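You operate a simulated robot arm through the tools that you are given. There is no shell and no other tool. Be economical: measure what you need, move in short steps, check, and stop when the job is done.

You are at the controls of a simulated two-armed robot. One attempt, no reset.

Task
On the top of the folding table, fold the blue cloth in half, so that it is half as long.

It is judged by the outcome, as a careful person would: the job done as asked, and still so three seconds after it is handed in. It fails if anything else is knocked over, pushed out of place, dropped, spilled or broken. Flat cloth is picked up by pressing the open fingertips on it (5 to 10 N) and closing them slowly along it; thin cloth reads only 2 to 8 mm in the jaws.

Robot
Two 7-joint arms with two-finger parallel grippers on one trunk, on a base that drives. Base frame: it is fixed to the floor where the robot stands at the start and does not move with it; the origin is under the middle of the robot, x ahead of it, y to its left, z up. Units: m, degrees, N and s.
The left shoulder is at the start at [0.07, 0.134, 1.051], the right one opposite. Places, roughly: top of the folding table [0.5, 0.1, 0.7]. Payload 1.57 kg a hand.
The tool frame of a hand sits at the grasp point between the pads (the TCP): z along the fingers, y along the line on which they close. The tips reach 0.03 m beyond it. The gripper opens to 0.08 m. The fingers are 0.017 m wide and 0.012 m thick; the gripper's body (0.04 by 0.082 m) begins 0.08 m behind the TCP.
Orientation is told as [roll, pitch, yaw] about the base's x, y, z axes, in that order, counted from this pose: with the fingers straight down and closing along the base's y, the tool's x points along the base's -x, its y along +y and its z along -z.

Tools
- The arms move only by the tool step_arm. It takes "left_plan", "right_plan" or both (then of equal length, played together; a hand with none holds still); each is a list of rows, each an object (a shift or turn left out is 0, a gripper value left out holds the last) with "linear": the shift along the tool's x, y, z in m, a list of three; "rot": the turn, a rotation vector about the tool's x, y, z in degrees, a list of three; "claw": the closure, from 0 (fully open) to 1 (shut). In form: [{"linear": [tx, ty, tz], "rot": [rx, ry, rz], "claw": claw}, ...]. A call has 1 to 10 rows; each row shifts and turns the commanded pose from where the row before left it, along the tool's axes as they then stand. Each row takes 0.2 s and may step no farther than 0.05 m and 8.6 degrees from the row before; otherwise, or with a gripper value out of range, the whole call is refused. Where a pose cannot be reached the arm comes as near as it can. A force on the tool above 40 N (or 10 N above the force at the start of the call, whichever is more), or a blocked arm, ends the call early, and 0.2 s more pass. Each finger travels about 0.153 m/s and halts on what it meets, pressing with about 31 N; the grip force reading is that of the motor and also rises with nothing between the fingers. The clock runs only during rows and for 0.2 s after the last one: add rows that do not move to give the fingers time. It gives the time, the measured TCP pose, the force on the tool (base axes), the opening and the grip force at its end, in the units of the frame above (readings bear some noise).
- Cameras (640 x 400 px; columns grow to the right, rows downward): "scene" is now at [0.1407, -0.0369, 1.2591]; the picture's right is [-0.40, -0.92, 0.00], its down [-0.70, 0.30, -0.65] and it looks along [0.60, -0.26, -0.76] (base axes); focal length 214 px, centre (320, 200). "left" rides on the left gripper at [0.072, 0.007, -0.122] in its tool frame; the picture's right is [-0.09, 1.00, 0.00], its down [-0.84, -0.08, -0.54] and it looks along [-0.54, -0.05, 0.84] (tool axes); focal length 238 px, centre (320, 200). "right" rides on the right gripper at [0.072, -0.007, -0.122] in its tool frame; the picture's right is [0.09, 1.00, 0.00], its down [-0.84, 0.08, -0.54] and it looks along [-0.54, 0.05, 0.84] (tool axes); focal length 238 px, centre (320, 200). There is no depth. A picture from a camera that has moved, and an enlarged one, comes with that camera's place and axes in the base frame and with its lens. The place of the scene camera against the robot may be out by one fixed shift of up to 0.025 m in any direction.
- grab_frame(camera): a new picture of that camera. The clock stands still meanwhile.
- raise_lower(by): slides the trunk up (or, below 0, down) by that many m; the arms and the scene camera ride with it, the base frame stays. It gives what a move gives, with no picture.
- drive_base(legs): drives the robot by 1 to 6 legs, each [ahead, left, turn to the left] in m, m and degrees, along the robot's own axes; the way and the turn of a leg run together, so that a leg with both is an arc; at most 1.5 m and 180 degrees a leg. The arms and the cameras ride along, it lands a little off, and it stops where it bumps. It gives what a move gives.
- head_to(pan, tilt): turns the head with the scene camera to pan (to the left, within 86 degrees either way) and tilt (down, from -29 to 69), counted from straight ahead of the robot. It gives what a move gives.
- close_up(camera, box): a new picture of the part [left, top, right, bottom] of that camera's present view, enlarged. The clock stands still meanwhile.
- hand_in(): hands the job in; it is judged then, once.

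Work in short steps. Places have to be worked out from the pictures, the camera data and where the tool is seen: move nearer, look again, correct. Check each grasp and each placing, and mend what went wrong. You have 120 turns and 92 pictures in all, those below and enlarged ones among them. Open the grippers and draw the arms clear of the work before you hand the job in, unless the task says otherwise; then end with one line.

The tools are called by a JSON object that holds its "op" and its "data". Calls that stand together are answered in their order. step_arm: Moves the arms, as the interface text tells. Its arguments: {"type":"object","properties":{"left_plan":{"type":"array","items":{"type":"object","properties":{"linear":{"type":"array","items":{"type":"number"}},"rot":{"type":"array","items":{"type":"number"}},"claw":{"type":"number"}}}},"right_plan":{"type":"array","items":{"type":"object","properties":{"linear":{"type":"array","items":{"type":"number"}},"rot":{"type":"array","items":{"type":"number"}},"claw":{"type":"number"}}}}},"required":[]} The other tools are called the same way: raise_lower (by) slides the trunk up or down; drive_base (legs) drives the base; head_to (pan, tilt) turns the head that bears the scene camera; grab_frame (camera) takes a picture; close_up (camera, box) takes an enlarged picture of a part of a camera's view; hand_in () hands the job in.

At the start:

```text
time: 0.0
left_eef_pos: [0.4403, 0.1864, 0.9787]
left_tcp_rot: [0.0, 0.0, -0.1]
left_ft_force: [0.5, 0.1, 0.0]
left_gripper_width: 0.08
left_grasp_force: 0.0
right_eef_pos: [0.4537, -0.1908, 0.9758]
right_tcp_rot: [0.0, 0.0, 0.0]
right_ft_force: [-0.5, 0.0, -1.2]
right_gripper_width: 0.0798
right_grasp_force: 0.1
trunk travel left (down, up): [-0.625, 0.315]
robot x, y, heading: [0.0033, -0.0013, 0.1]
head pan, tilt: [-23.6, 49.4]
```

scene: 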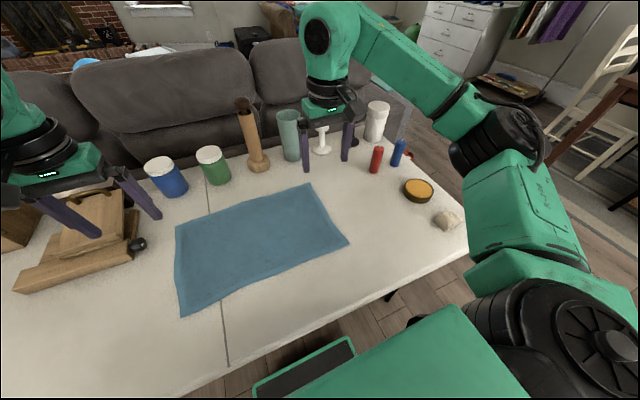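
right: 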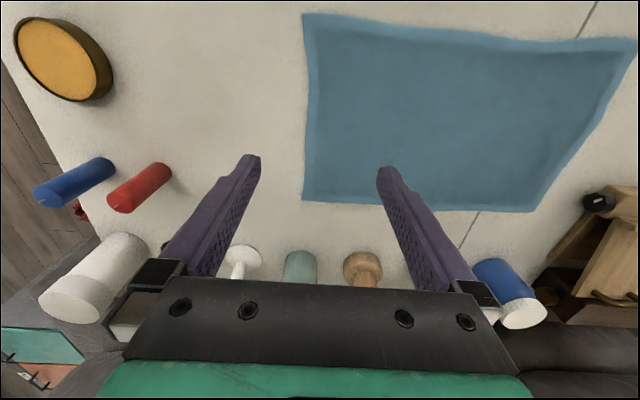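
left: 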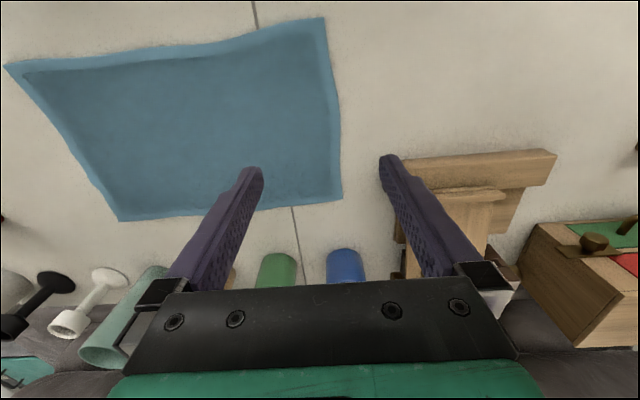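

The cloth lies roughly at x 0.39–0.67, y −0.235–0.23, with its long side along y. Its far corners are slightly beyond reach, so I'll check how much room there is between the robot's front and the table edge.

{"op": "head_to", "data": {"pan": 0, "tilt": 62}}

{"op": "grab_frame", "data": {"camera": "scene"}}

```text
time: 0.9
left_eef_pos: [0.4408, 0.1867, 0.9785]
left_tcp_rot: [0.1, 0.1, 0.0]
left_ft_force: [0.8, -0.7, -0.1]
left_gripper_width: 0.0801
left_grasp_force: 0.0
right_eef_pos: [0.4539, -0.1914, 0.9747]
right_tcp_rot: [0.0, 0.0, -0.1]
right_ft_force: [-0.1, 1.0, 0.7]
right_gripper_width: 0.0798
right_grasp_force: 0.0
trunk travel left (down, up): [-0.625, 0.315]
robot x, y, heading: [-0.0033, 0.0003, 0.0]
head pan, tilt: [0.0, 62.0]
```

```text
88 pictures are left
camera scene: at [0.134, -0.0059, 1.2434], right [0.0, -1.0, 0.0], down [-0.88, 0.0, -0.47], along [0.47, 0.0, -0.88], focal length 214 px, centre (320, 200)
```

scene: 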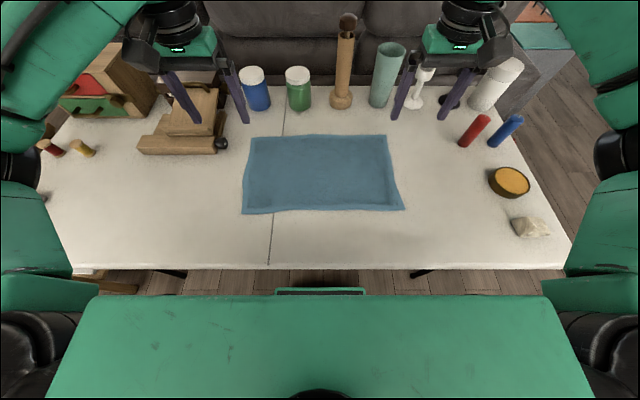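

Corners from this view: left edge about (0.68, 0.24) and (0.39, 0.22), right edge about (0.69, −0.24) and (0.40, −0.25), table front edge x≈0.236. I'll raise the trunk with the head tilted down to see how far the robot's base and column reach forward before driving closer.

{"op": "raise_lower", "data": {"by": 0.2}}

{"op": "head_to", "data": {"pan": 0, "tilt": 69}}

{"op": "grab_frame", "data": {"camera": "scene"}}

```text
time: 3.0
left_eef_pos: [0.4404, 0.1864, 1.1782]
left_tcp_rot: [-0.1, 0.0, 0.0]
left_ft_force: [0.1, -0.4, 0.6]
left_gripper_width: 0.0801
left_grasp_force: 0.1
right_eef_pos: [0.4542, -0.1896, 1.1747]
right_tcp_rot: [-0.1, -0.1, 0.1]
right_ft_force: [-0.5, -0.2, -0.1]
right_gripper_width: 0.0803
right_grasp_force: 0.1
trunk travel left (down, up): [-0.825, 0.115]
robot x, y, heading: [-0.0018, -0.0013, -0.0]
head pan, tilt: [0.0, 62.0]
```

```text
time: 3.7
left_eef_pos: [0.4414, 0.1867, 1.178]
left_tcp_rot: [0.0, -0.1, 0.0]
left_ft_force: [-0.4, 0.7, 1.0]
left_gripper_width: 0.0799
left_grasp_force: 0.2
right_eef_pos: [0.4554, -0.1913, 1.1754]
right_tcp_rot: [-0.1, 0.0, -0.1]
right_ft_force: [0.8, -0.4, -0.1]
right_gripper_width: 0.0797
right_grasp_force: 0.2
trunk travel left (down, up): [-0.825, 0.115]
robot x, y, heading: [0.0006, 0.0048, 0.0]
head pan, tilt: [0.0, 68.8]
```

```text
87 pictures are left
camera scene: at [0.1257, -0.0058, 1.4363], right [0.0, -1.0, 0.0], down [-0.93, 0.0, -0.36], along [0.36, 0.0, -0.93], focal length 214 px, centre (320, 200)
```

scene: 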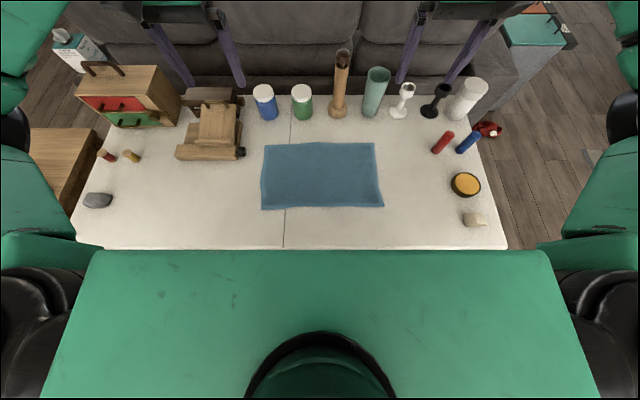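

The base is low and sits under the table edge; the chest front is about x 0.144, so 5 cm forward is safe. I'll lower the trunk back, drive slightly forward and left, and turn right 20° to bring the left shoulder closer to the far corner.

{"op": "drive_base", "data": {"legs": [[0.05, 0.1, 0], [0, 0, -20]]}}

{"op": "raise_lower", "data": {"by": -0.2}}

{"op": "head_to", "data": {"pan": 15, "tilt": 55}}

{"op": "grab_frame", "data": {"camera": "scene"}}

```text
time: 6.0
left_eef_pos: [0.5277, 0.1224, 1.1775]
left_tcp_rot: [0.1, 0.0, -19.9]
left_ft_force: [0.5, 0.4, -0.7]
left_gripper_width: 0.0797
left_grasp_force: 0.1
right_eef_pos: [0.4106, -0.236, 1.1742]
right_tcp_rot: [0.0, -0.1, -20.0]
right_ft_force: [0.3, 0.4, 0.6]
right_gripper_width: 0.0799
right_grasp_force: 0.0
trunk travel left (down, up): [-0.825, 0.115]
robot x, y, heading: [0.0503, 0.1021, -20.1]
head pan, tilt: [0.0, 68.8]
```

```text
time: 8.2
left_eef_pos: [0.5277, 0.1225, 0.9781]
left_tcp_rot: [-0.1, -0.1, -19.9]
left_ft_force: [-0.4, -0.5, 0.0]
left_gripper_width: 0.0799
left_grasp_force: 0.1
right_eef_pos: [0.4113, -0.2361, 0.9753]
right_tcp_rot: [0.0, 0.0, -19.9]
right_ft_force: [0.0, -0.9, -0.1]
right_gripper_width: 0.08
right_grasp_force: 0.1
trunk travel left (down, up): [-0.625, 0.315]
robot x, y, heading: [0.0508, 0.1, -20.2]
head pan, tilt: [0.0, 68.8]
```

```text
time: 8.9
left_eef_pos: [0.5278, 0.122, 0.9773]
left_tcp_rot: [0.0, 0.0, -19.9]
left_ft_force: [0.0, 0.5, -1.0]
left_gripper_width: 0.0798
left_grasp_force: 0.1
right_eef_pos: [0.4118, -0.2362, 0.9742]
right_tcp_rot: [0.1, -0.1, -20.1]
right_ft_force: [-0.4, 0.3, 0.2]
right_gripper_width: 0.0798
right_grasp_force: 0.0
trunk travel left (down, up): [-0.625, 0.315]
robot x, y, heading: [0.0481, 0.098, -20.1]
head pan, tilt: [15.0, 55.0]
```

```text
86 pictures are left
camera scene: at [0.1879, 0.0689, 1.2517], right [-0.09, -1.0, 0.0], down [-0.82, 0.07, -0.57], along [0.57, -0.05, -0.82], focal length 214 px, centre (320, 200)
```

scene: 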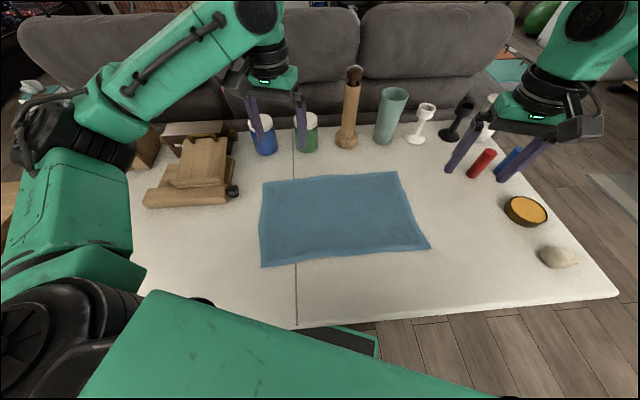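

Both hands sit at yaw −20. I'll turn both to yaw −90 so the fingers close along x (parallel to the cloth's left edge).

{"op": "step_arm", "data": {"left_plan": [{"rot": [0, 0, 7.8]}, {"rot": [0, 0, 7.8]}, {"rot": [0, 0, 7.8]}, {"rot": [0, 0, 7.8]}, {"rot": [0, 0, 7.8]}, {"rot": [0, 0, 7.8]}, {"rot": [0, 0, 7.8]}, {"rot": [0, 0, 7.8]}, {"rot": [0, 0, 7.6]}], "right_plan": [{"rot": [0, 0, 7.8]}, {"rot": [0, 0, 7.8]}, {"rot": [0, 0, 7.8]}, {"rot": [0, 0, 7.8]}, {"rot": [0, 0, 7.8]}, {"rot": [0, 0, 7.8]}, {"rot": [0, 0, 7.8]}, {"rot": [0, 0, 7.8]}, {"rot": [0, 0, 7.6]}]}}

```text
time: 10.9
left_eef_pos: [0.5281, 0.1235, 0.9778]
left_tcp_rot: [0.0, -0.1, -90.1]
left_ft_force: [-0.3, 0.5, -0.1]
left_gripper_width: 0.08
left_grasp_force: 0.0
right_eef_pos: [0.4126, -0.2359, 0.9755]
right_tcp_rot: [0.0, 0.1, -90.1]
right_ft_force: [0.5, -0.8, 0.2]
right_gripper_width: 0.08
right_grasp_force: 0.1
trunk travel left (down, up): [-0.625, 0.315]
robot x, y, heading: [0.0508, 0.098, -19.8]
head pan, tilt: [15.0, 55.0]
```

Rotation worked. I'll now bring both hands above the left edge: left hand near (0.635, 0.21), right hand near (0.43, 0.205), at z≈0.80.

{"op": "step_arm", "data": {"left_plan": [{"linear": [0.0087, 0.0107, 0.0178]}, {"linear": [0.0087, 0.0107, 0.0178]}, {"linear": [0.0087, 0.0107, 0.0178]}, {"linear": [0.0087, 0.0107, 0.0178]}, {"linear": [0.0087, 0.0107, 0.0178]}, {"linear": [0.0087, 0.0107, 0.0178]}, {"linear": [0.0087, 0.0107, 0.0178]}, {"linear": [0.0087, 0.0107, 0.0178]}, {"linear": [0.0087, 0.0107, 0.0178]}, {"linear": [0.0087, 0.0107, 0.0178]}], "right_plan": [{"linear": [0.0441, 0.0017, 0.0175]}, {"linear": [0.0441, 0.0017, 0.0175]}, {"linear": [0.0441, 0.0017, 0.0175]}, {"linear": [0.0441, 0.0017, 0.0175]}, {"linear": [0.0441, 0.0017, 0.0175]}, {"linear": [0.0441, 0.0017, 0.0175]}, {"linear": [0.0441, 0.0017, 0.0175]}, {"linear": [0.0441, 0.0017, 0.0175]}, {"linear": [0.0441, 0.0017, 0.0175]}, {"linear": [0.0441, 0.0017, 0.0175]}]}}

{"op": "grab_frame", "data": {"camera": "scene"}}

{"op": "grab_frame", "data": {"camera": "left"}}

{"op": "grab_frame", "data": {"camera": "right"}}

```text
time: 13.1
left_eef_pos: [0.6348, 0.2107, 0.8006]
left_tcp_rot: [0.0, -0.1, -89.9]
left_ft_force: [0.3, 0.2, -0.5]
left_gripper_width: 0.08
left_grasp_force: 0.1
right_eef_pos: [0.4289, 0.1844, 0.8087]
right_tcp_rot: [0.1, 0.1, -90.1]
right_ft_force: [0.8, 0.0, 0.5]
right_gripper_width: 0.0801
right_grasp_force: 0.0
right hand out of reach, approached as far as the arm can: row 10
trunk travel left (down, up): [-0.625, 0.315]
robot x, y, heading: [0.0478, 0.0974, -19.9]
head pan, tilt: [15.0, 55.0]
```

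```text
85 pictures are left
camera scene: at [0.1885, 0.0692, 1.2517], right [-0.09, -1.0, 0.0], down [-0.82, 0.07, -0.57], along [0.57, -0.05, -0.82], focal length 214 px, centre (320, 200)
```

scene: 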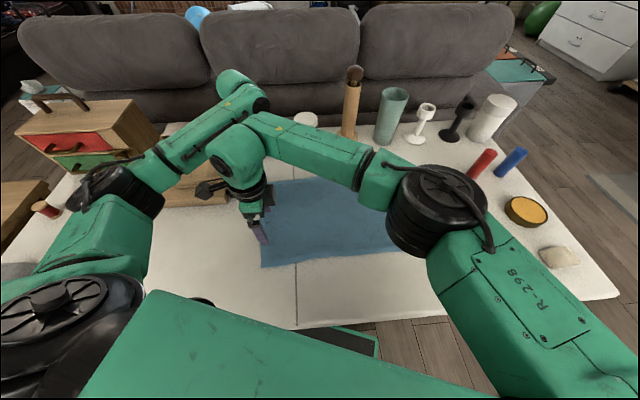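

```text
84 pictures are left
camera left: at [0.6416, 0.2839, 0.9227], right [1.0, -0.09, 0.0], down [-0.08, -0.84, 0.54], along [-0.05, -0.54, -0.84], focal length 238 px, centre (320, 200)
```

left: 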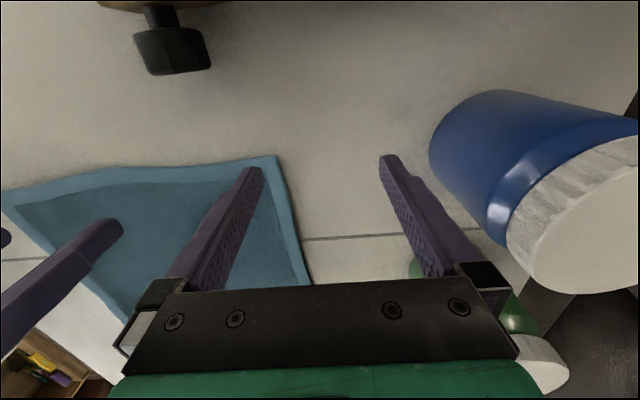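

```text
83 pictures are left
camera right: at [0.4215, 0.256, 0.9318], right [1.0, 0.09, 0.0], down [0.08, -0.84, 0.54], along [0.05, -0.54, -0.84], focal length 238 px, centre (320, 200)
```

right: 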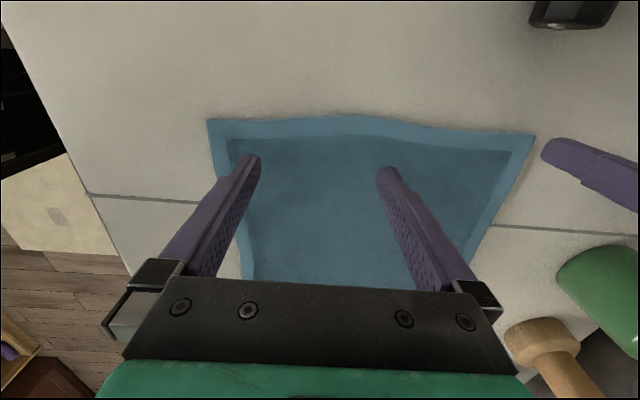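

Triangulating the corners with both wrist cameras puts the left edge at about (0.60, 0.212) and (0.333, 0.197) with the surface at z≈0.735. So the scene view was off and the table is higher than stated. I'll shift the hands to x=0.56 and x=0.375 and half-close the jaws.

{"op": "step_arm", "data": {"left_plan": [{"linear": [-0.004, -0.025, 0], "claw": 0.2}, {"linear": [-0.004, -0.025, 0], "claw": 0.375}, {"linear": [-0.004, -0.025, 0], "claw": 0.375}], "right_plan": [{"linear": [0, -0.018, 0], "claw": 0.2}, {"linear": [0, -0.018, 0], "claw": 0.375}, {"linear": [0, -0.018, 0], "claw": 0.375}]}}

{"op": "grab_frame", "data": {"camera": "left"}}

{"op": "grab_frame", "data": {"camera": "right"}}

```text
time: 13.9
left_eef_pos: [0.559, 0.1989, 0.8008]
left_tcp_rot: [-0.1, 0.1, -89.9]
left_ft_force: [-0.5, -0.4, 0.2]
left_gripper_width: 0.0499
left_grasp_force: 0.2
right_eef_pos: [0.3739, 0.1834, 0.8085]
right_tcp_rot: [-0.1, 0.1, -90.0]
right_ft_force: [0.7, -0.5, -1.2]
right_gripper_width: 0.0498
right_grasp_force: 0.0
trunk travel left (down, up): [-0.625, 0.315]
robot x, y, heading: [0.0529, 0.0916, -20.1]
head pan, tilt: [15.0, 55.0]
```

```text
82 pictures are left
camera left: at [0.5655, 0.2722, 0.9225], right [1.0, -0.09, 0.0], down [-0.08, -0.84, 0.54], along [-0.05, -0.54, -0.84], focal length 238 px, centre (320, 200)
```

left: 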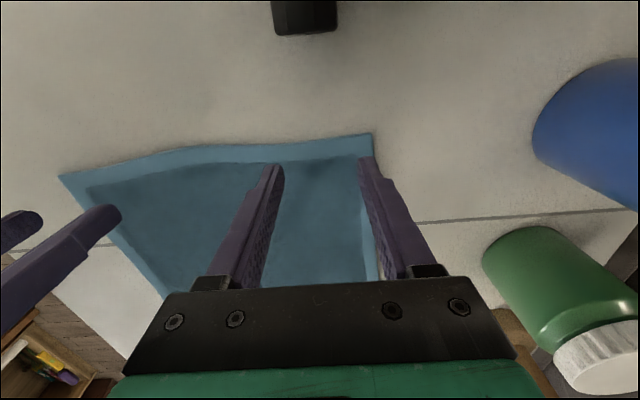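

```text
81 pictures are left
camera right: at [0.3662, 0.2563, 0.9316], right [1.0, 0.09, 0.0], down [0.08, -0.84, 0.54], along [0.05, -0.54, -0.84], focal length 238 px, centre (320, 200)
```

right: 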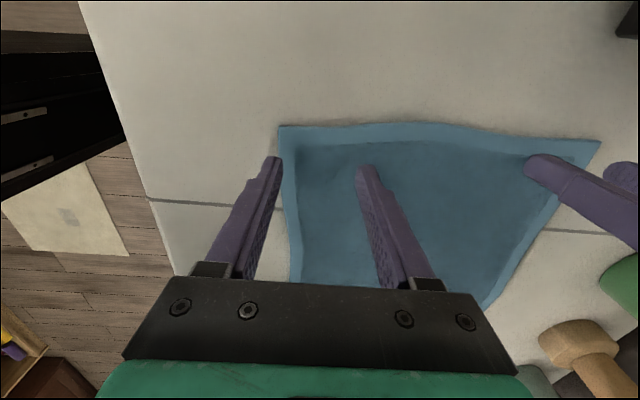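

Corners refined: far (0.60, 0.213), near (0.34, 0.203), surface z≈0.745. I'll nudge the hands a bit inward and descend to just above the cloth.

{"op": "step_arm", "data": {"left_plan": [{"linear": [0, -0.006, 0.008]}, {"linear": [0, 0, 0.008]}, {"linear": [0, 0, 0.004]}], "right_plan": [{"linear": [0.005, 0.01, 0.01]}, {"linear": [0, 0, 0.01]}, {"linear": [0, 0, 0.008]}]}}

```text
time: 14.7
left_eef_pos: [0.5537, 0.1985, 0.7803]
left_tcp_rot: [0.0, 0.0, -89.9]
left_ft_force: [0.7, -0.5, 0.1]
left_gripper_width: 0.0499
left_grasp_force: 0.2
right_eef_pos: [0.385, 0.189, 0.7804]
right_tcp_rot: [0.1, 0.1, -90.0]
right_ft_force: [0.2, -0.3, -0.7]
right_gripper_width: 0.0498
right_grasp_force: 0.0
trunk travel left (down, up): [-0.625, 0.315]
robot x, y, heading: [0.0469, 0.1001, -20.2]
head pan, tilt: [15.0, 55.0]
```

No contact yet with the tips at z≈0.75; I'll descend a few more millimetres in small steps and check the force.

{"op": "step_arm", "data": {"left_plan": [{"linear": [0, 0, 0.002]}, {"linear": [0, 0, 0.002]}, {"linear": [0, 0, 0.002]}], "right_plan": [{"linear": [0, 0, 0.002]}, {"linear": [0, 0, 0.002]}, {"linear": [0, 0, 0.002]}]}}

```text
time: 15.5
left_eef_pos: [0.5543, 0.197, 0.7763]
left_tcp_rot: [0.1, 0.0, -89.9]
left_ft_force: [-0.9, -0.2, 1.1]
left_gripper_width: 0.05
left_grasp_force: 0.1
right_eef_pos: [0.3844, 0.1893, 0.7753]
right_tcp_rot: [-0.1, -0.1, -90.0]
right_ft_force: [0.7, -0.1, 1.0]
right_gripper_width: 0.0502
right_grasp_force: 0.3
trunk travel left (down, up): [-0.625, 0.315]
robot x, y, heading: [0.0517, 0.1001, -20.0]
head pan, tilt: [15.0, 55.0]
```

Slight first signs of load (about 1 N) at TCP z≈0.776. I'll continue down by 1–2 mm steps.

{"op": "step_arm", "data": {"left_plan": [{"linear": [0, 0, 0.0015]}, {"linear": [0, 0, 0.0015]}], "right_plan": [{"linear": [0, 0, 0.0015]}, {"linear": [0, 0, 0.0015]}]}}

```text
time: 16.1
left_eef_pos: [0.5525, 0.1968, 0.7733]
left_tcp_rot: [0.1, 0.0, -89.9]
left_ft_force: [2.0, -0.5, 9.5]
left_gripper_width: 0.0498
left_grasp_force: 0.1
right_eef_pos: [0.3827, 0.1896, 0.7731]
right_tcp_rot: [0.1, 0.1, -90.1]
right_ft_force: [4.0, 2.2, 12.2]
right_gripper_width: 0.0498
right_grasp_force: 0.0
trunk travel left (down, up): [-0.625, 0.315]
robot x, y, heading: [0.0482, 0.1047, -19.8]
head pan, tilt: [15.0, 55.0]
```

Contact is firm at 9.5 N and 12 N, so I'll ease the right hand slightly and close both grippers slowly.

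{"op": "step_arm", "data": {"left_plan": [{"claw": 0.43}, {"claw": 0.5}, {"claw": 0.57}, {"claw": 0.64}, {"claw": 0.71}, {"claw": 0.78}, {"claw": 0.85}, {"claw": 0.92}, {"claw": 1.0}, {"claw": 1.0}], "right_plan": [{"linear": [0, 0, -0.0006], "claw": 0.43}, {"claw": 0.5}, {"claw": 0.57}, {"claw": 0.64}, {"claw": 0.71}, {"claw": 0.78}, {"claw": 0.85}, {"claw": 0.92}, {"claw": 1.0}, {"claw": 1.0}]}}

{"op": "grab_frame", "data": {"camera": "left"}}

{"op": "grab_frame", "data": {"camera": "right"}}

```text
time: 18.3
left_eef_pos: [0.5518, 0.1977, 0.7723]
left_tcp_rot: [0.2, 0.0, -89.9]
left_ft_force: [-10.2, 0.1, 18.2]
left_gripper_width: 0.0076
left_grasp_force: 26.7
right_eef_pos: [0.3829, 0.188, 0.7736]
right_tcp_rot: [0.3, -0.1, -90.1]
right_ft_force: [12.6, -0.2, 8.9]
right_gripper_width: 0.0043
right_grasp_force: 24.2
trunk travel left (down, up): [-0.625, 0.315]
robot x, y, heading: [0.055, 0.0955, -20.0]
head pan, tilt: [15.0, 55.0]
```

```text
80 pictures are left
camera left: at [0.5578, 0.2702, 0.8951], right [1.0, -0.09, 0.0], down [-0.08, -0.84, 0.54], along [-0.05, -0.54, -0.84], focal length 238 px, centre (320, 200)
```

left: 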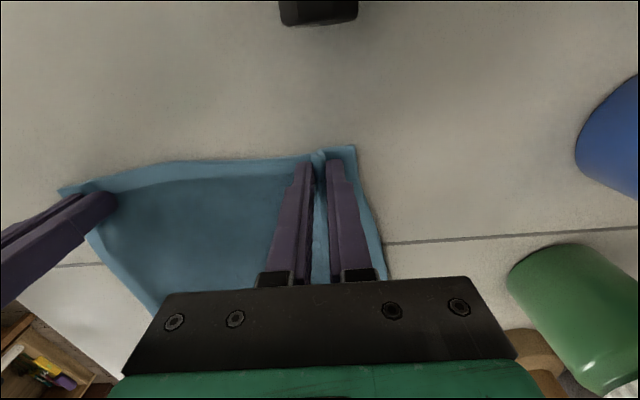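

```text
79 pictures are left
camera right: at [0.3753, 0.2604, 0.8956], right [1.0, 0.09, 0.0], down [0.07, -0.84, 0.54], along [0.05, -0.54, -0.84], focal length 238 px, centre (320, 200)
```

right: 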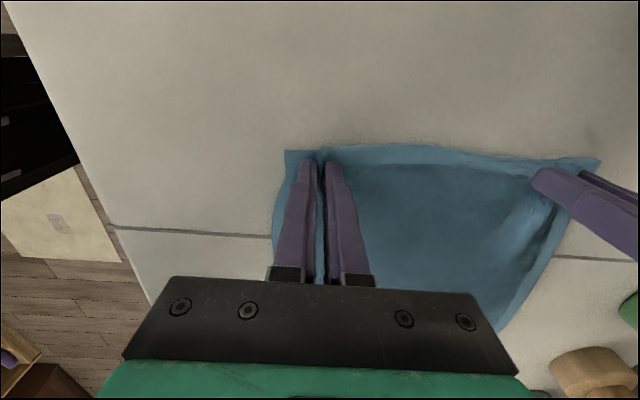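

Both hands have a good ridge of cloth (7.6 mm and 4.3 mm in the jaws). I'll lift a little and check.

{"op": "step_arm", "data": {"left_plan": [{"linear": [0, -0.003, -0.015]}, {"linear": [-0.008, 0, -0.02]}, {"linear": [-0.012, 0, -0.02]}], "right_plan": [{"linear": [0, 0.003, -0.015]}, {"linear": [-0.008, 0, -0.02]}, {"linear": [-0.012, 0, -0.02]}]}}

{"op": "grab_frame", "data": {"camera": "left"}}

{"op": "grab_frame", "data": {"camera": "right"}}

```text
time: 19.1
left_eef_pos: [0.5506, 0.1775, 0.8261]
left_tcp_rot: [-0.1, 0.1, -89.8]
left_ft_force: [-3.6, -0.2, 0.0]
left_gripper_width: 0.0067
left_grasp_force: 26.0
right_eef_pos: [0.386, 0.1678, 0.8275]
right_tcp_rot: [0.0, 0.2, -89.8]
right_ft_force: [4.2, 0.9, 0.7]
right_gripper_width: 0.0037
right_grasp_force: 24.6
trunk travel left (down, up): [-0.625, 0.315]
robot x, y, heading: [0.0486, 0.0961, -19.9]
head pan, tilt: [15.0, 55.0]
```

```text
78 pictures are left
camera left: at [0.5574, 0.2511, 0.9485], right [1.0, -0.09, 0.0], down [-0.07, -0.84, 0.54], along [-0.05, -0.54, -0.84], focal length 238 px, centre (320, 200)
```

left: 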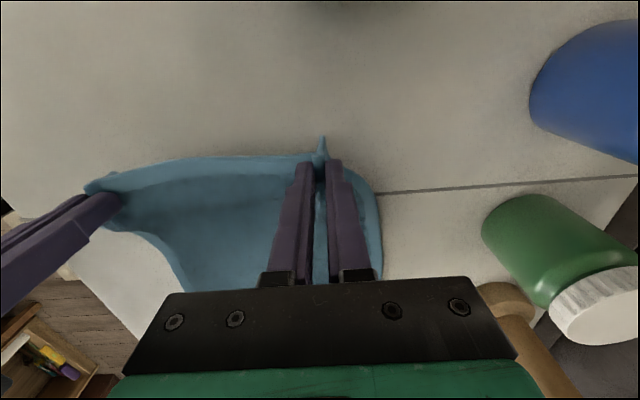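

```text
77 pictures are left
camera right: at [0.3784, 0.2399, 0.9501], right [1.0, 0.1, 0.0], down [0.08, -0.84, 0.54], along [0.05, -0.54, -0.84], focal length 238 px, centre (320, 200)
```

right: 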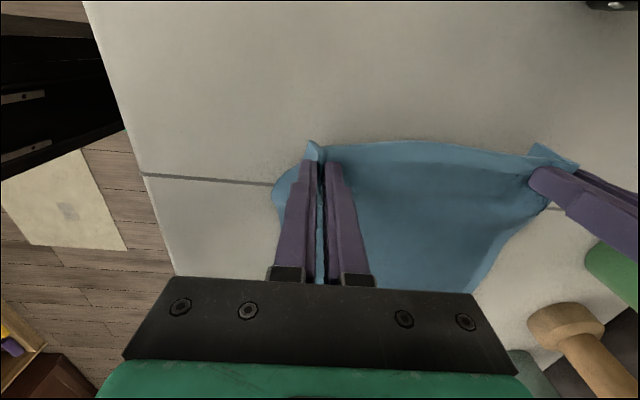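

Both corners came up cleanly. I'll carry them on, up and towards −y.

{"op": "step_arm", "data": {"left_plan": [{"linear": [-0.016, 0, -0.02]}, {"linear": [-0.018, 0, -0.018]}, {"linear": [-0.02, 0, -0.014]}, {"linear": [-0.02, 0, -0.012]}, {"linear": [-0.02, 0, -0.01]}, {"linear": [-0.02, 0, -0.006]}, {"linear": [-0.02, 0, -0.004]}, {"linear": [-0.02, 0, 0]}, {"linear": [-0.02, 0, 0]}, {"linear": [0, 0, 0]}], "right_plan": [{"linear": [-0.016, 0, -0.02]}, {"linear": [-0.018, 0, -0.018]}, {"linear": [-0.02, 0, -0.014]}, {"linear": [-0.02, 0, -0.012]}, {"linear": [-0.02, 0, -0.01]}, {"linear": [-0.02, 0, -0.006]}, {"linear": [-0.02, 0, -0.004]}, {"linear": [-0.02, 0, 0]}, {"linear": [-0.02, 0, 0]}, {"linear": [0, 0, 0]}]}}

{"op": "grab_frame", "data": {"camera": "scene"}}

```text
time: 21.3
left_eef_pos: [0.5503, 0.0024, 0.9111]
left_tcp_rot: [0.1, -0.1, -89.9]
left_ft_force: [-2.0, -0.4, 0.2]
left_gripper_width: 0.0063
left_grasp_force: 26.2
right_eef_pos: [0.387, -0.004, 0.9113]
right_tcp_rot: [0.0, -0.1, -89.9]
right_ft_force: [2.4, 0.4, -0.2]
right_gripper_width: 0.004
right_grasp_force: 24.6
trunk travel left (down, up): [-0.625, 0.315]
robot x, y, heading: [0.0504, 0.0995, -20.3]
head pan, tilt: [15.0, 55.0]
```

```text
76 pictures are left
camera scene: at [0.1882, 0.0702, 1.2517], right [-0.09, -1.0, 0.0], down [-0.82, 0.07, -0.57], along [0.57, -0.05, -0.82], focal length 214 px, centre (320, 200)
```

scene: 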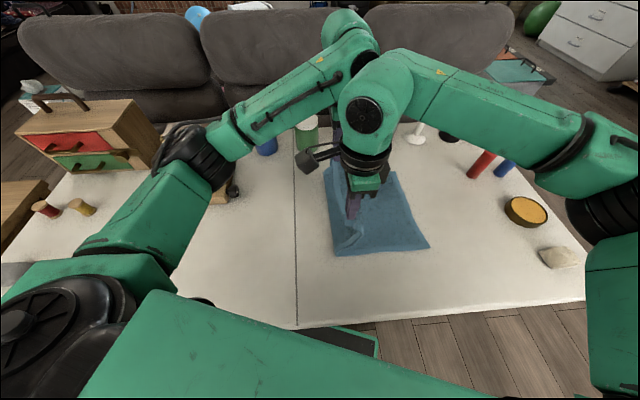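

The fold is forming and both hands sit above the middle. I'll shift the base 0.12 m along −y so the left arm can reach the far end.

{"op": "drive_base", "data": {"legs": [[0.041, -0.113, 0]]}}

{"op": "grab_frame", "data": {"camera": "scene"}}

{"op": "grab_frame", "data": {"camera": "right"}}

```text
time: 22.6
left_eef_pos: [0.55, -0.116, 0.9107]
left_tcp_rot: [0.0, 0.0, -89.8]
left_ft_force: [-3.1, 0.0, -0.3]
left_gripper_width: 0.0062
left_grasp_force: 25.8
right_eef_pos: [0.3871, -0.1224, 0.9087]
right_tcp_rot: [0.0, 0.0, -89.9]
right_ft_force: [2.3, 0.4, 0.3]
right_gripper_width: 0.0041
right_grasp_force: 24.5
trunk travel left (down, up): [-0.625, 0.315]
robot x, y, heading: [0.0518, -0.0229, -19.8]
head pan, tilt: [15.0, 55.0]
```

```text
75 pictures are left
camera scene: at [0.1883, -0.0502, 1.2517], right [-0.08, -1.0, 0.0], down [-0.82, 0.07, -0.57], along [0.57, -0.05, -0.82], focal length 214 px, centre (320, 200)
```

scene: 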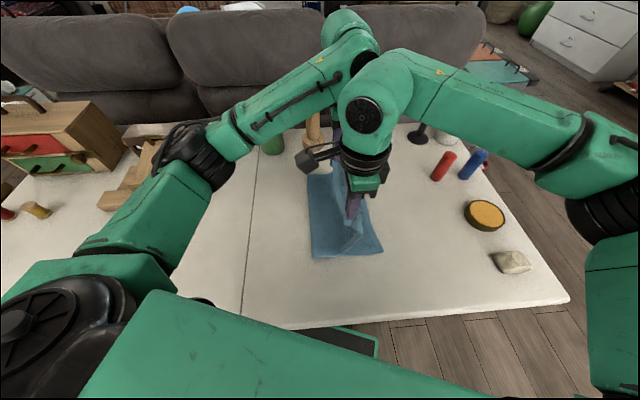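

```text
74 pictures are left
camera right: at [0.3795, -0.0507, 1.0325], right [1.0, 0.1, 0.0], down [0.08, -0.84, 0.54], along [0.05, -0.54, -0.84], focal length 238 px, centre (320, 200)
```

right: 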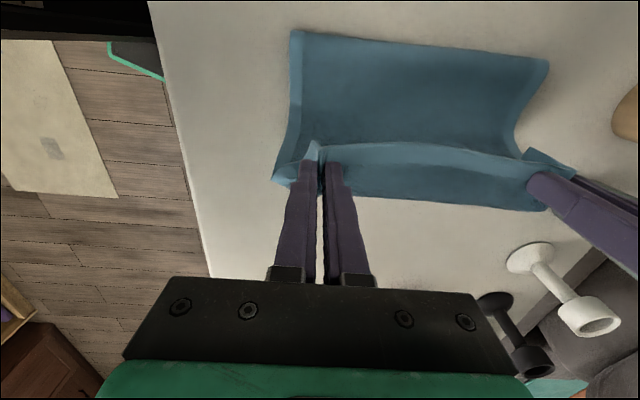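

The base shift went well, and the lower layer's right edge still lies at about y −0.22. I'll lower both hands along an arc to y≈−0.216 with the tips just above the cloth.

{"op": "step_arm", "data": {"left_plan": [{"linear": [-0.016, 0, 0.01]}, {"linear": [-0.016, 0, 0.012]}, {"linear": [-0.016, 0, 0.014]}, {"linear": [-0.014, 0, 0.016]}, {"linear": [-0.012, 0, 0.018]}, {"linear": [-0.01, 0, 0.018]}, {"linear": [-0.008, 0, 0.018]}, {"linear": [-0.008, 0, 0.014]}, {"linear": [0, 0, 0]}], "right_plan": [{"linear": [-0.015, 0, 0.01]}, {"linear": [-0.015, 0, 0.012]}, {"linear": [-0.015, 0, 0.014]}, {"linear": [-0.013, 0, 0.016]}, {"linear": [-0.012, 0, 0.018]}, {"linear": [-0.01, 0, 0.018]}, {"linear": [-0.007, 0, 0.018]}, {"linear": [-0.007, 0, 0.012]}, {"linear": [0, 0, 0]}]}}

{"op": "grab_frame", "data": {"camera": "scene"}}

{"op": "grab_frame", "data": {"camera": "right"}}

{"op": "grab_frame", "data": {"camera": "left"}}

```text
time: 24.6
left_eef_pos: [0.5493, -0.2174, 0.7895]
left_tcp_rot: [0.0, 0.1, -89.8]
left_ft_force: [-1.8, -0.2, -0.2]
left_gripper_width: 0.0064
left_grasp_force: 26.0
right_eef_pos: [0.3874, -0.2187, 0.7912]
right_tcp_rot: [0.0, 0.0, -89.9]
right_ft_force: [2.1, -0.3, 0.1]
right_gripper_width: 0.0038
right_grasp_force: 24.6
trunk travel left (down, up): [-0.625, 0.315]
robot x, y, heading: [0.0505, -0.0198, -19.7]
head pan, tilt: [15.0, 55.0]
```

```text
73 pictures are left
camera scene: at [0.1883, -0.0501, 1.2518], right [-0.08, -1.0, 0.0], down [-0.82, 0.07, -0.57], along [0.57, -0.05, -0.82], focal length 214 px, centre (320, 200)
```

scene: 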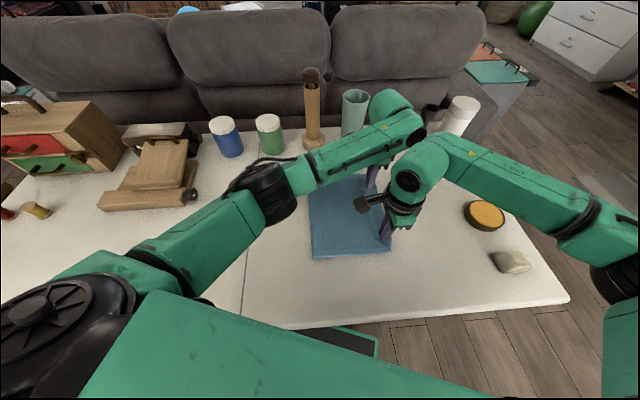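

```text
72 pictures are left
camera right: at [0.3793, -0.1457, 0.9143], right [1.0, 0.09, 0.0], down [0.08, -0.84, 0.54], along [0.05, -0.54, -0.84], focal length 238 px, centre (320, 200)
```

right: 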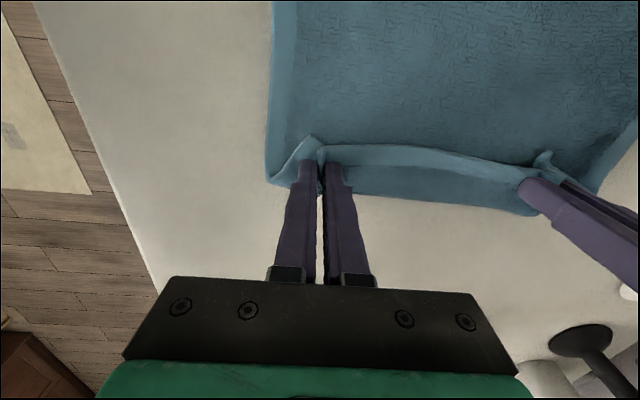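

```text
71 pictures are left
camera left: at [0.5561, -0.1441, 0.9119], right [1.0, -0.09, 0.0], down [-0.07, -0.84, 0.54], along [-0.05, -0.54, -0.84], focal length 238 px, centre (320, 200)
```

left: 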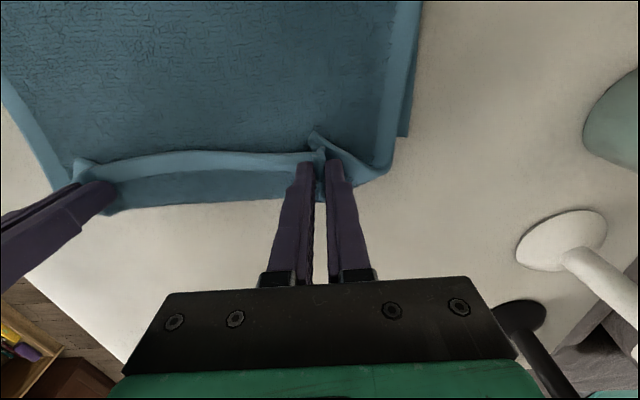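

The layers line up well, though the pinched hem is turned up a little at the hands. I'll lower to touch, open gently, retreat upwards, and look at how the hem settles.

{"op": "step_arm", "data": {"left_plan": [{"linear": [-0.004, 0, 0.006]}, {"linear": [-0.002, 0, 0.003]}, {"claw": 0.9}, {"claw": 0.8}, {"claw": 0.6}, {"claw": 0.5}, {"linear": [0, 0, -0.02]}, {"linear": [0, 0, -0.04]}, {"linear": [0, 0, -0.04]}], "right_plan": [{"linear": [-0.004, 0, 0.006]}, {"linear": [-0.002, 0, 0.003]}, {"claw": 0.9}, {"claw": 0.8}, {"claw": 0.6}, {"claw": 0.5}, {"linear": [0, 0, -0.02]}, {"linear": [0, 0, -0.04]}, {"linear": [0, 0, -0.04]}]}}

{"op": "grab_frame", "data": {"camera": "right"}}

{"op": "grab_frame", "data": {"camera": "left"}}

```text
time: 26.6
left_eef_pos: [0.551, -0.2209, 0.8828]
left_tcp_rot: [0.0, 0.0, -89.8]
left_ft_force: [-1.3, -0.3, -0.8]
left_gripper_width: 0.04
left_grasp_force: 0.1
right_eef_pos: [0.3875, -0.2219, 0.8846]
right_tcp_rot: [0.0, 0.0, -89.8]
right_ft_force: [0.2, 0.3, 0.6]
right_gripper_width: 0.0401
right_grasp_force: 0.1
trunk travel left (down, up): [-0.625, 0.315]
robot x, y, heading: [0.0461, -0.022, -19.7]
head pan, tilt: [15.0, 55.0]
```

```text
70 pictures are left
camera right: at [0.3786, -0.1498, 1.007], right [1.0, 0.1, 0.0], down [0.08, -0.84, 0.54], along [0.05, -0.54, -0.84], focal length 238 px, centre (320, 200)
```

right: 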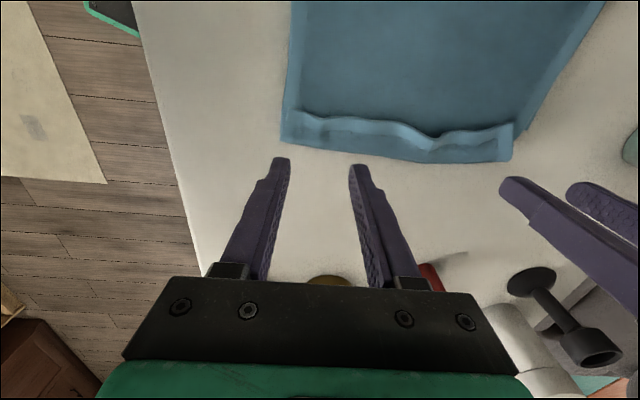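

```text
69 pictures are left
camera left: at [0.557, -0.1481, 1.0055], right [1.0, -0.09, 0.0], down [-0.07, -0.84, 0.54], along [-0.05, -0.54, -0.84], focal length 238 px, centre (320, 200)
```

left: 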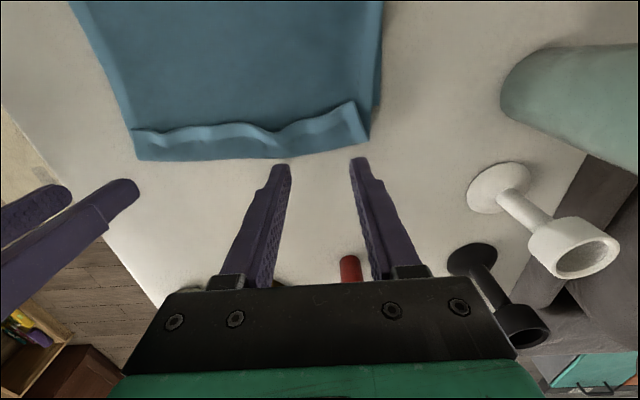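

The cloth is released. I'll look closely at the hem before deciding whether it needs smoothing.

{"op": "close_up", "data": {"camera": "right", "box": [240, 40, 560, 240]}}

{"op": "close_up", "data": {"camera": "left", "box": [80, 0, 400, 200]}}

```text
2.00 times, centred on (400, 140) of right
camera zoom: at [0.3786, -0.1498, 1.007], right [1.0, 0.1, 0.0], down [0.08, -0.84, 0.54], along [0.05, -0.54, -0.84], focal length 477 px, centre (160, 320)
```

zoom: 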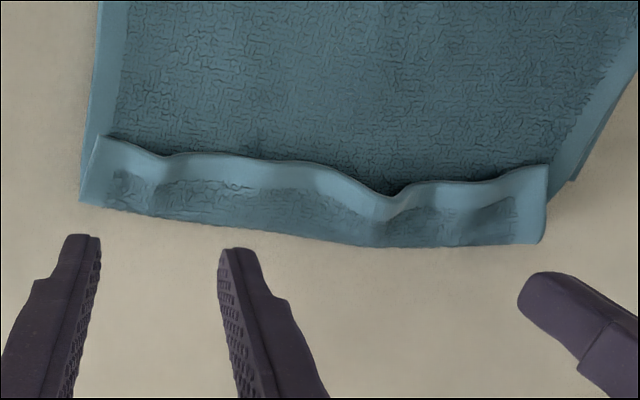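

```text
2.00 times, centred on (240, 100) of left
camera zoom: at [0.557, -0.1481, 1.0055], right [1.0, -0.09, 0.0], down [-0.07, -0.84, 0.54], along [-0.05, -0.54, -0.84], focal length 477 px, centre (480, 400)
```

zoom: 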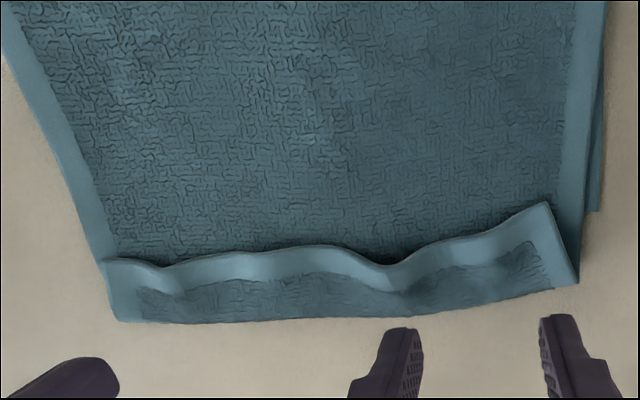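

The free hem is standing folded back about 3 cm (bend at y≈−0.241, hem at ≈−0.21), so it needs turning out and a slight shift back. I'll draw the left arm clear and turn the right hand to yaw 0, so I can pinch the standing flap across and lay it down properly.

{"op": "step_arm", "data": {"left_plan": [{"linear": [0, 0, -0.03]}, {"linear": [0.02, 0, -0.03]}, {"linear": [0.03, 0, -0.02]}, {"linear": [0.035, 0, -0.01]}, {"linear": [0.035, 0, 0]}, {"linear": [0.035, 0, 0]}, {"linear": [0.035, 0, 0]}, {"linear": [0.035, 0, 0]}, {"linear": [0.035, 0, 0]}, {"linear": [0.035, 0, 0]}], "right_plan": [{"rot": [0, 0, -8.5]}, {"rot": [0, 0, -8.5]}, {"rot": [0, 0, -8.5]}, {"rot": [0, 0, -8.5]}, {"rot": [0, 0, -8.5]}, {"rot": [0, 0, -8.5]}, {"rot": [0, 0, -8.5]}, {"rot": [0, 0, -8.5]}, {"rot": [0, 0, -8.5]}, {"rot": [0, 0, -8.5]}]}}

{"op": "grab_frame", "data": {"camera": "scene"}}

{"op": "grab_frame", "data": {"camera": "right"}}

```text
time: 28.8
left_eef_pos: [0.5513, 0.0758, 0.974]
left_tcp_rot: [0.1, -0.1, -89.9]
left_ft_force: [0.6, -1.4, 0.5]
left_gripper_width: 0.0398
left_grasp_force: 0.1
right_eef_pos: [0.3873, -0.2221, 0.8827]
right_tcp_rot: [-0.1, 0.0, -4.7]
right_ft_force: [0.6, 0.3, -0.5]
right_gripper_width: 0.0401
right_grasp_force: 0.1
trunk travel left (down, up): [-0.625, 0.315]
robot x, y, heading: [0.0482, -0.0207, -19.9]
head pan, tilt: [15.0, 55.0]
```

```text
66 pictures are left
camera scene: at [0.1878, -0.049, 1.2518], right [-0.08, -1.0, 0.0], down [-0.82, 0.07, -0.57], along [0.57, -0.05, -0.82], focal length 214 px, centre (320, 200)
```

scene: 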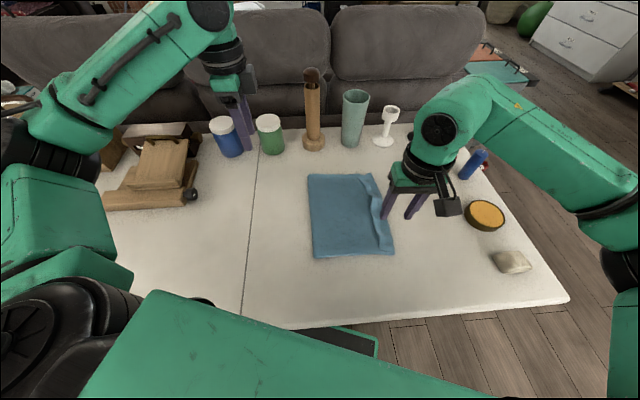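

```text
65 pictures are left
camera right: at [0.3136, -0.2225, 1.0061], right [-0.01, 1.0, 0.0], down [0.84, 0.01, 0.54], along [0.54, 0.01, -0.84], focal length 238 px, centre (320, 200)
```

right: 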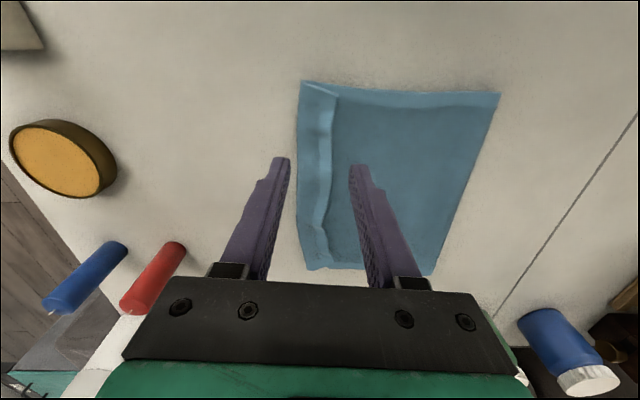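

The view is clear: fold at y≈−0.035, hem flap bent at −0.24, so the top layer is about 2 cm too long and was laid slack. I'll regrasp the standing hem with both hands across it and re-lay it taut. First I'll turn the left hand to yaw 0 too.

{"op": "step_arm", "data": {"left_plan": [{"rot": [0, 0, -8.5]}, {"rot": [0, 0, -8.5]}, {"rot": [0, 0, -8.5]}, {"rot": [0, 0, -8.5]}, {"rot": [0, 0, -8.5]}, {"rot": [0, 0, -8.5]}, {"rot": [0, 0, -8.5]}, {"rot": [0, 0, -8.5]}, {"rot": [0, 0, -8.5]}, {"rot": [0, 0, -8.5]}], "right_plan": [{"rot": [0, 0, -4.7]}, {"claw": 0.2}, {"claw": 0.2}, {"claw": 0.2}, {"claw": 0.2}, {"claw": 0.2}, {"claw": 0.2}, {"claw": 0.2}, {"claw": 0.2}, {"claw": 0.2}]}}

```text
time: 31.0
left_eef_pos: [0.5509, 0.0734, 0.9708]
left_tcp_rot: [0.0, 0.0, -4.5]
left_ft_force: [0.3, 0.0, 0.4]
left_gripper_width: 0.04
left_grasp_force: 0.0
right_eef_pos: [0.3871, -0.2243, 0.8837]
right_tcp_rot: [0.1, 0.0, -0.2]
right_ft_force: [0.1, -0.2, 0.3]
right_gripper_width: 0.0642
right_grasp_force: 0.1
trunk travel left (down, up): [-0.625, 0.315]
robot x, y, heading: [0.0491, -0.0213, -19.8]
head pan, tilt: [15.0, 55.0]
```

Now I'll bring the left hand over the far hem corner at (0.58, −0.225) and lower the right hand partway.

{"op": "step_arm", "data": {"left_plan": [{"rot": [0, 0, -4.5], "claw": 0.2}, {"linear": [-0.0037, -0.0373, 0.0106]}, {"linear": [-0.0037, -0.0373, 0.0106]}, {"linear": [-0.0037, -0.0373, 0.0106]}, {"linear": [-0.0037, -0.0373, 0.0106]}, {"linear": [-0.0037, -0.0373, 0.0106]}, {"linear": [-0.0037, -0.0373, 0.0106]}, {"linear": [-0.0037, -0.0373, 0.0106]}, {"linear": [-0.0037, -0.0373, 0.0106]}], "right_plan": [{"linear": [0.007, 0, 0]}, {"linear": [0, 0, 0.008]}, {"linear": [0, 0, 0.008]}, {"linear": [0, 0, 0.008]}, {"linear": [0, 0, 0.008]}, {"linear": [0, 0, 0.008]}, {"linear": [0, 0, 0.008]}, {"linear": [0, 0, 0.008]}, {"linear": [0, 0, 0.008]}]}}

{"op": "grab_frame", "data": {"camera": "right"}}

{"op": "grab_frame", "data": {"camera": "left"}}

```text
time: 33.0
left_eef_pos: [0.5784, -0.2261, 0.8884]
left_tcp_rot: [0.0, 0.0, -0.4]
left_ft_force: [-0.1, -1.3, 0.2]
left_gripper_width: 0.064
left_grasp_force: 0.0
right_eef_pos: [0.3806, -0.2243, 0.8197]
right_tcp_rot: [0.1, 0.0, 0.0]
right_ft_force: [0.6, -0.1, -0.1]
right_gripper_width: 0.0639
right_grasp_force: 0.0
trunk travel left (down, up): [-0.625, 0.315]
robot x, y, heading: [0.0501, -0.0227, -19.7]
head pan, tilt: [15.0, 55.0]
```

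```text
64 pictures are left
camera right: at [0.3077, -0.2309, 0.9409], right [-0.09, 1.0, 0.0], down [0.84, 0.07, 0.54], along [0.54, 0.05, -0.84], focal length 238 px, centre (320, 200)
```

right: 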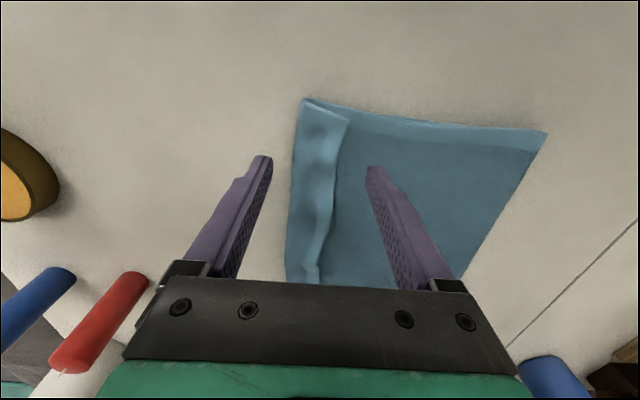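

```text
63 pictures are left
camera left: at [0.5052, -0.2183, 1.0103], right [0.1, 1.0, 0.0], down [0.84, -0.08, 0.54], along [0.54, -0.05, -0.84], focal length 238 px, centre (320, 200)
```

left: 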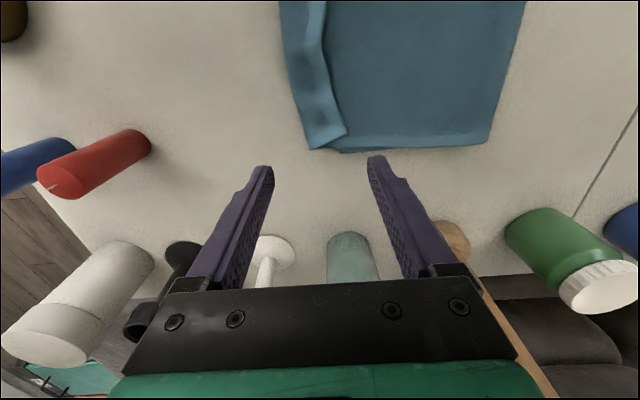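

Flap bend is at y≈−0.24 and hem edge at ≈−0.20 at both corners. I'll shift 9 mm to +y so the fingers straddle it, then descend until the tips are just over the cloth.

{"op": "step_arm", "data": {"left_plan": [{"linear": [0, 0.009, 0.021]}, {"linear": [0, 0, 0.021]}, {"linear": [0, 0, 0.021]}, {"linear": [0, 0, 0.021]}, {"linear": [0, 0, 0.021]}], "right_plan": [{"linear": [0, 0.009, 0.0073]}, {"linear": [0, 0, 0.0073]}, {"linear": [0, 0, 0.0073]}, {"linear": [0, 0, 0.0073]}, {"linear": [0, 0, 0.0073]}]}}

{"op": "close_up", "data": {"camera": "right", "box": [200, 80, 520, 280]}}

{"op": "close_up", "data": {"camera": "left", "box": [160, 60, 480, 260]}}

```text
time: 34.2
left_eef_pos: [0.5771, -0.2156, 0.7822]
left_tcp_rot: [0.0, -0.1, -0.3]
left_ft_force: [0.2, 0.0, -1.1]
left_gripper_width: 0.0639
left_grasp_force: 0.0
right_eef_pos: [0.3808, -0.2148, 0.7826]
right_tcp_rot: [0.0, 0.1, 0.0]
right_ft_force: [0.5, 0.5, -0.6]
right_gripper_width: 0.0641
right_grasp_force: 0.0
trunk travel left (down, up): [-0.625, 0.315]
robot x, y, heading: [0.051, -0.0215, -19.6]
head pan, tilt: [15.0, 55.0]
```

```text
2.00 times, centred on (360, 180) of right
camera zoom: at [0.3078, -0.221, 0.9051], right [-0.09, 1.0, 0.0], down [0.84, 0.08, 0.54], along [0.54, 0.05, -0.84], focal length 477 px, centre (240, 240)
```

zoom: 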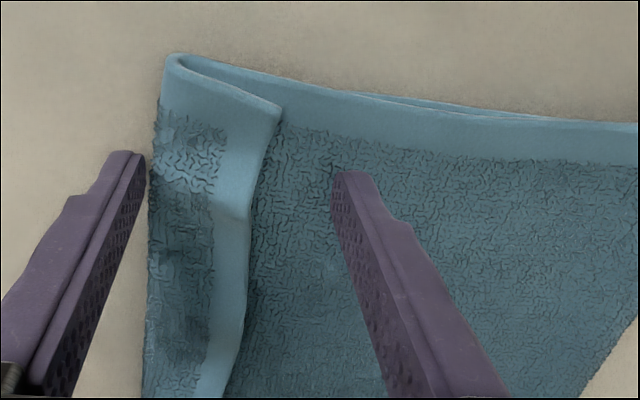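

```text
2.00 times, centred on (320, 160) of left
camera zoom: at [0.506, -0.208, 0.9049], right [0.1, 1.0, 0.0], down [0.84, -0.08, 0.54], along [0.54, -0.05, -0.84], focal length 477 px, centre (320, 280)
```

zoom: 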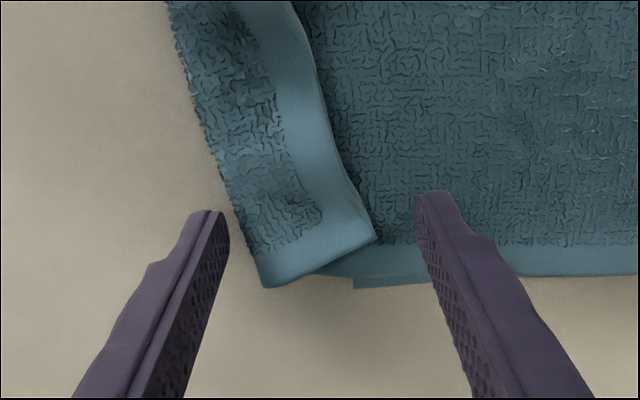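

Both hands straddle the flap. I'll lower 3 mm and close slowly.

{"op": "step_arm", "data": {"left_plan": [{"linear": [0, 0, 0.003]}, {"claw": 0.3}, {"claw": 0.4}, {"claw": 0.5}, {"claw": 0.6}, {"claw": 0.7}, {"claw": 0.8}, {"claw": 0.9}, {"claw": 1.0}, {"claw": 1.0}], "right_plan": [{"linear": [0, 0, 0.003]}, {"claw": 0.3}, {"claw": 0.4}, {"claw": 0.5}, {"claw": 0.6}, {"claw": 0.7}, {"claw": 0.8}, {"claw": 0.9}, {"claw": 1.0}, {"claw": 1.0}]}}

{"op": "close_up", "data": {"camera": "right", "box": [200, 80, 520, 280]}}

{"op": "close_up", "data": {"camera": "left", "box": [160, 60, 480, 260]}}

```text
time: 36.4
left_eef_pos: [0.577, -0.2166, 0.7802]
left_tcp_rot: [0.0, 0.1, -0.3]
left_ft_force: [-0.6, 0.7, 2.5]
left_gripper_width: 0.0087
left_grasp_force: 27.1
right_eef_pos: [0.3812, -0.2143, 0.7802]
right_tcp_rot: [0.0, 0.1, -0.2]
right_ft_force: [0.2, 0.1, 1.1]
right_gripper_width: 0.0083
right_grasp_force: 27.2
trunk travel left (down, up): [-0.625, 0.315]
robot x, y, heading: [0.0518, -0.0221, -19.8]
head pan, tilt: [15.0, 55.0]
```

```text
2.00 times, centred on (360, 180) of right
camera zoom: at [0.3074, -0.2202, 0.9023], right [-0.09, 1.0, 0.0], down [0.84, 0.08, 0.54], along [0.54, 0.05, -0.84], focal length 477 px, centre (240, 240)
```

zoom: 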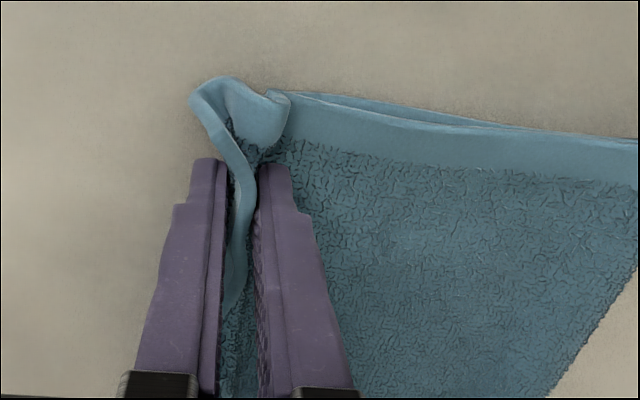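

```text
2.00 times, centred on (320, 160) of left
camera zoom: at [0.5058, -0.2079, 0.902], right [0.1, 1.0, 0.0], down [0.84, -0.08, 0.54], along [0.54, -0.05, -0.84], focal length 477 px, centre (320, 280)
```

zoom: 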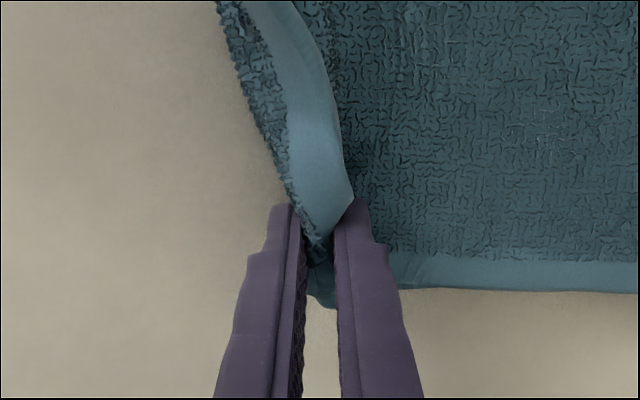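

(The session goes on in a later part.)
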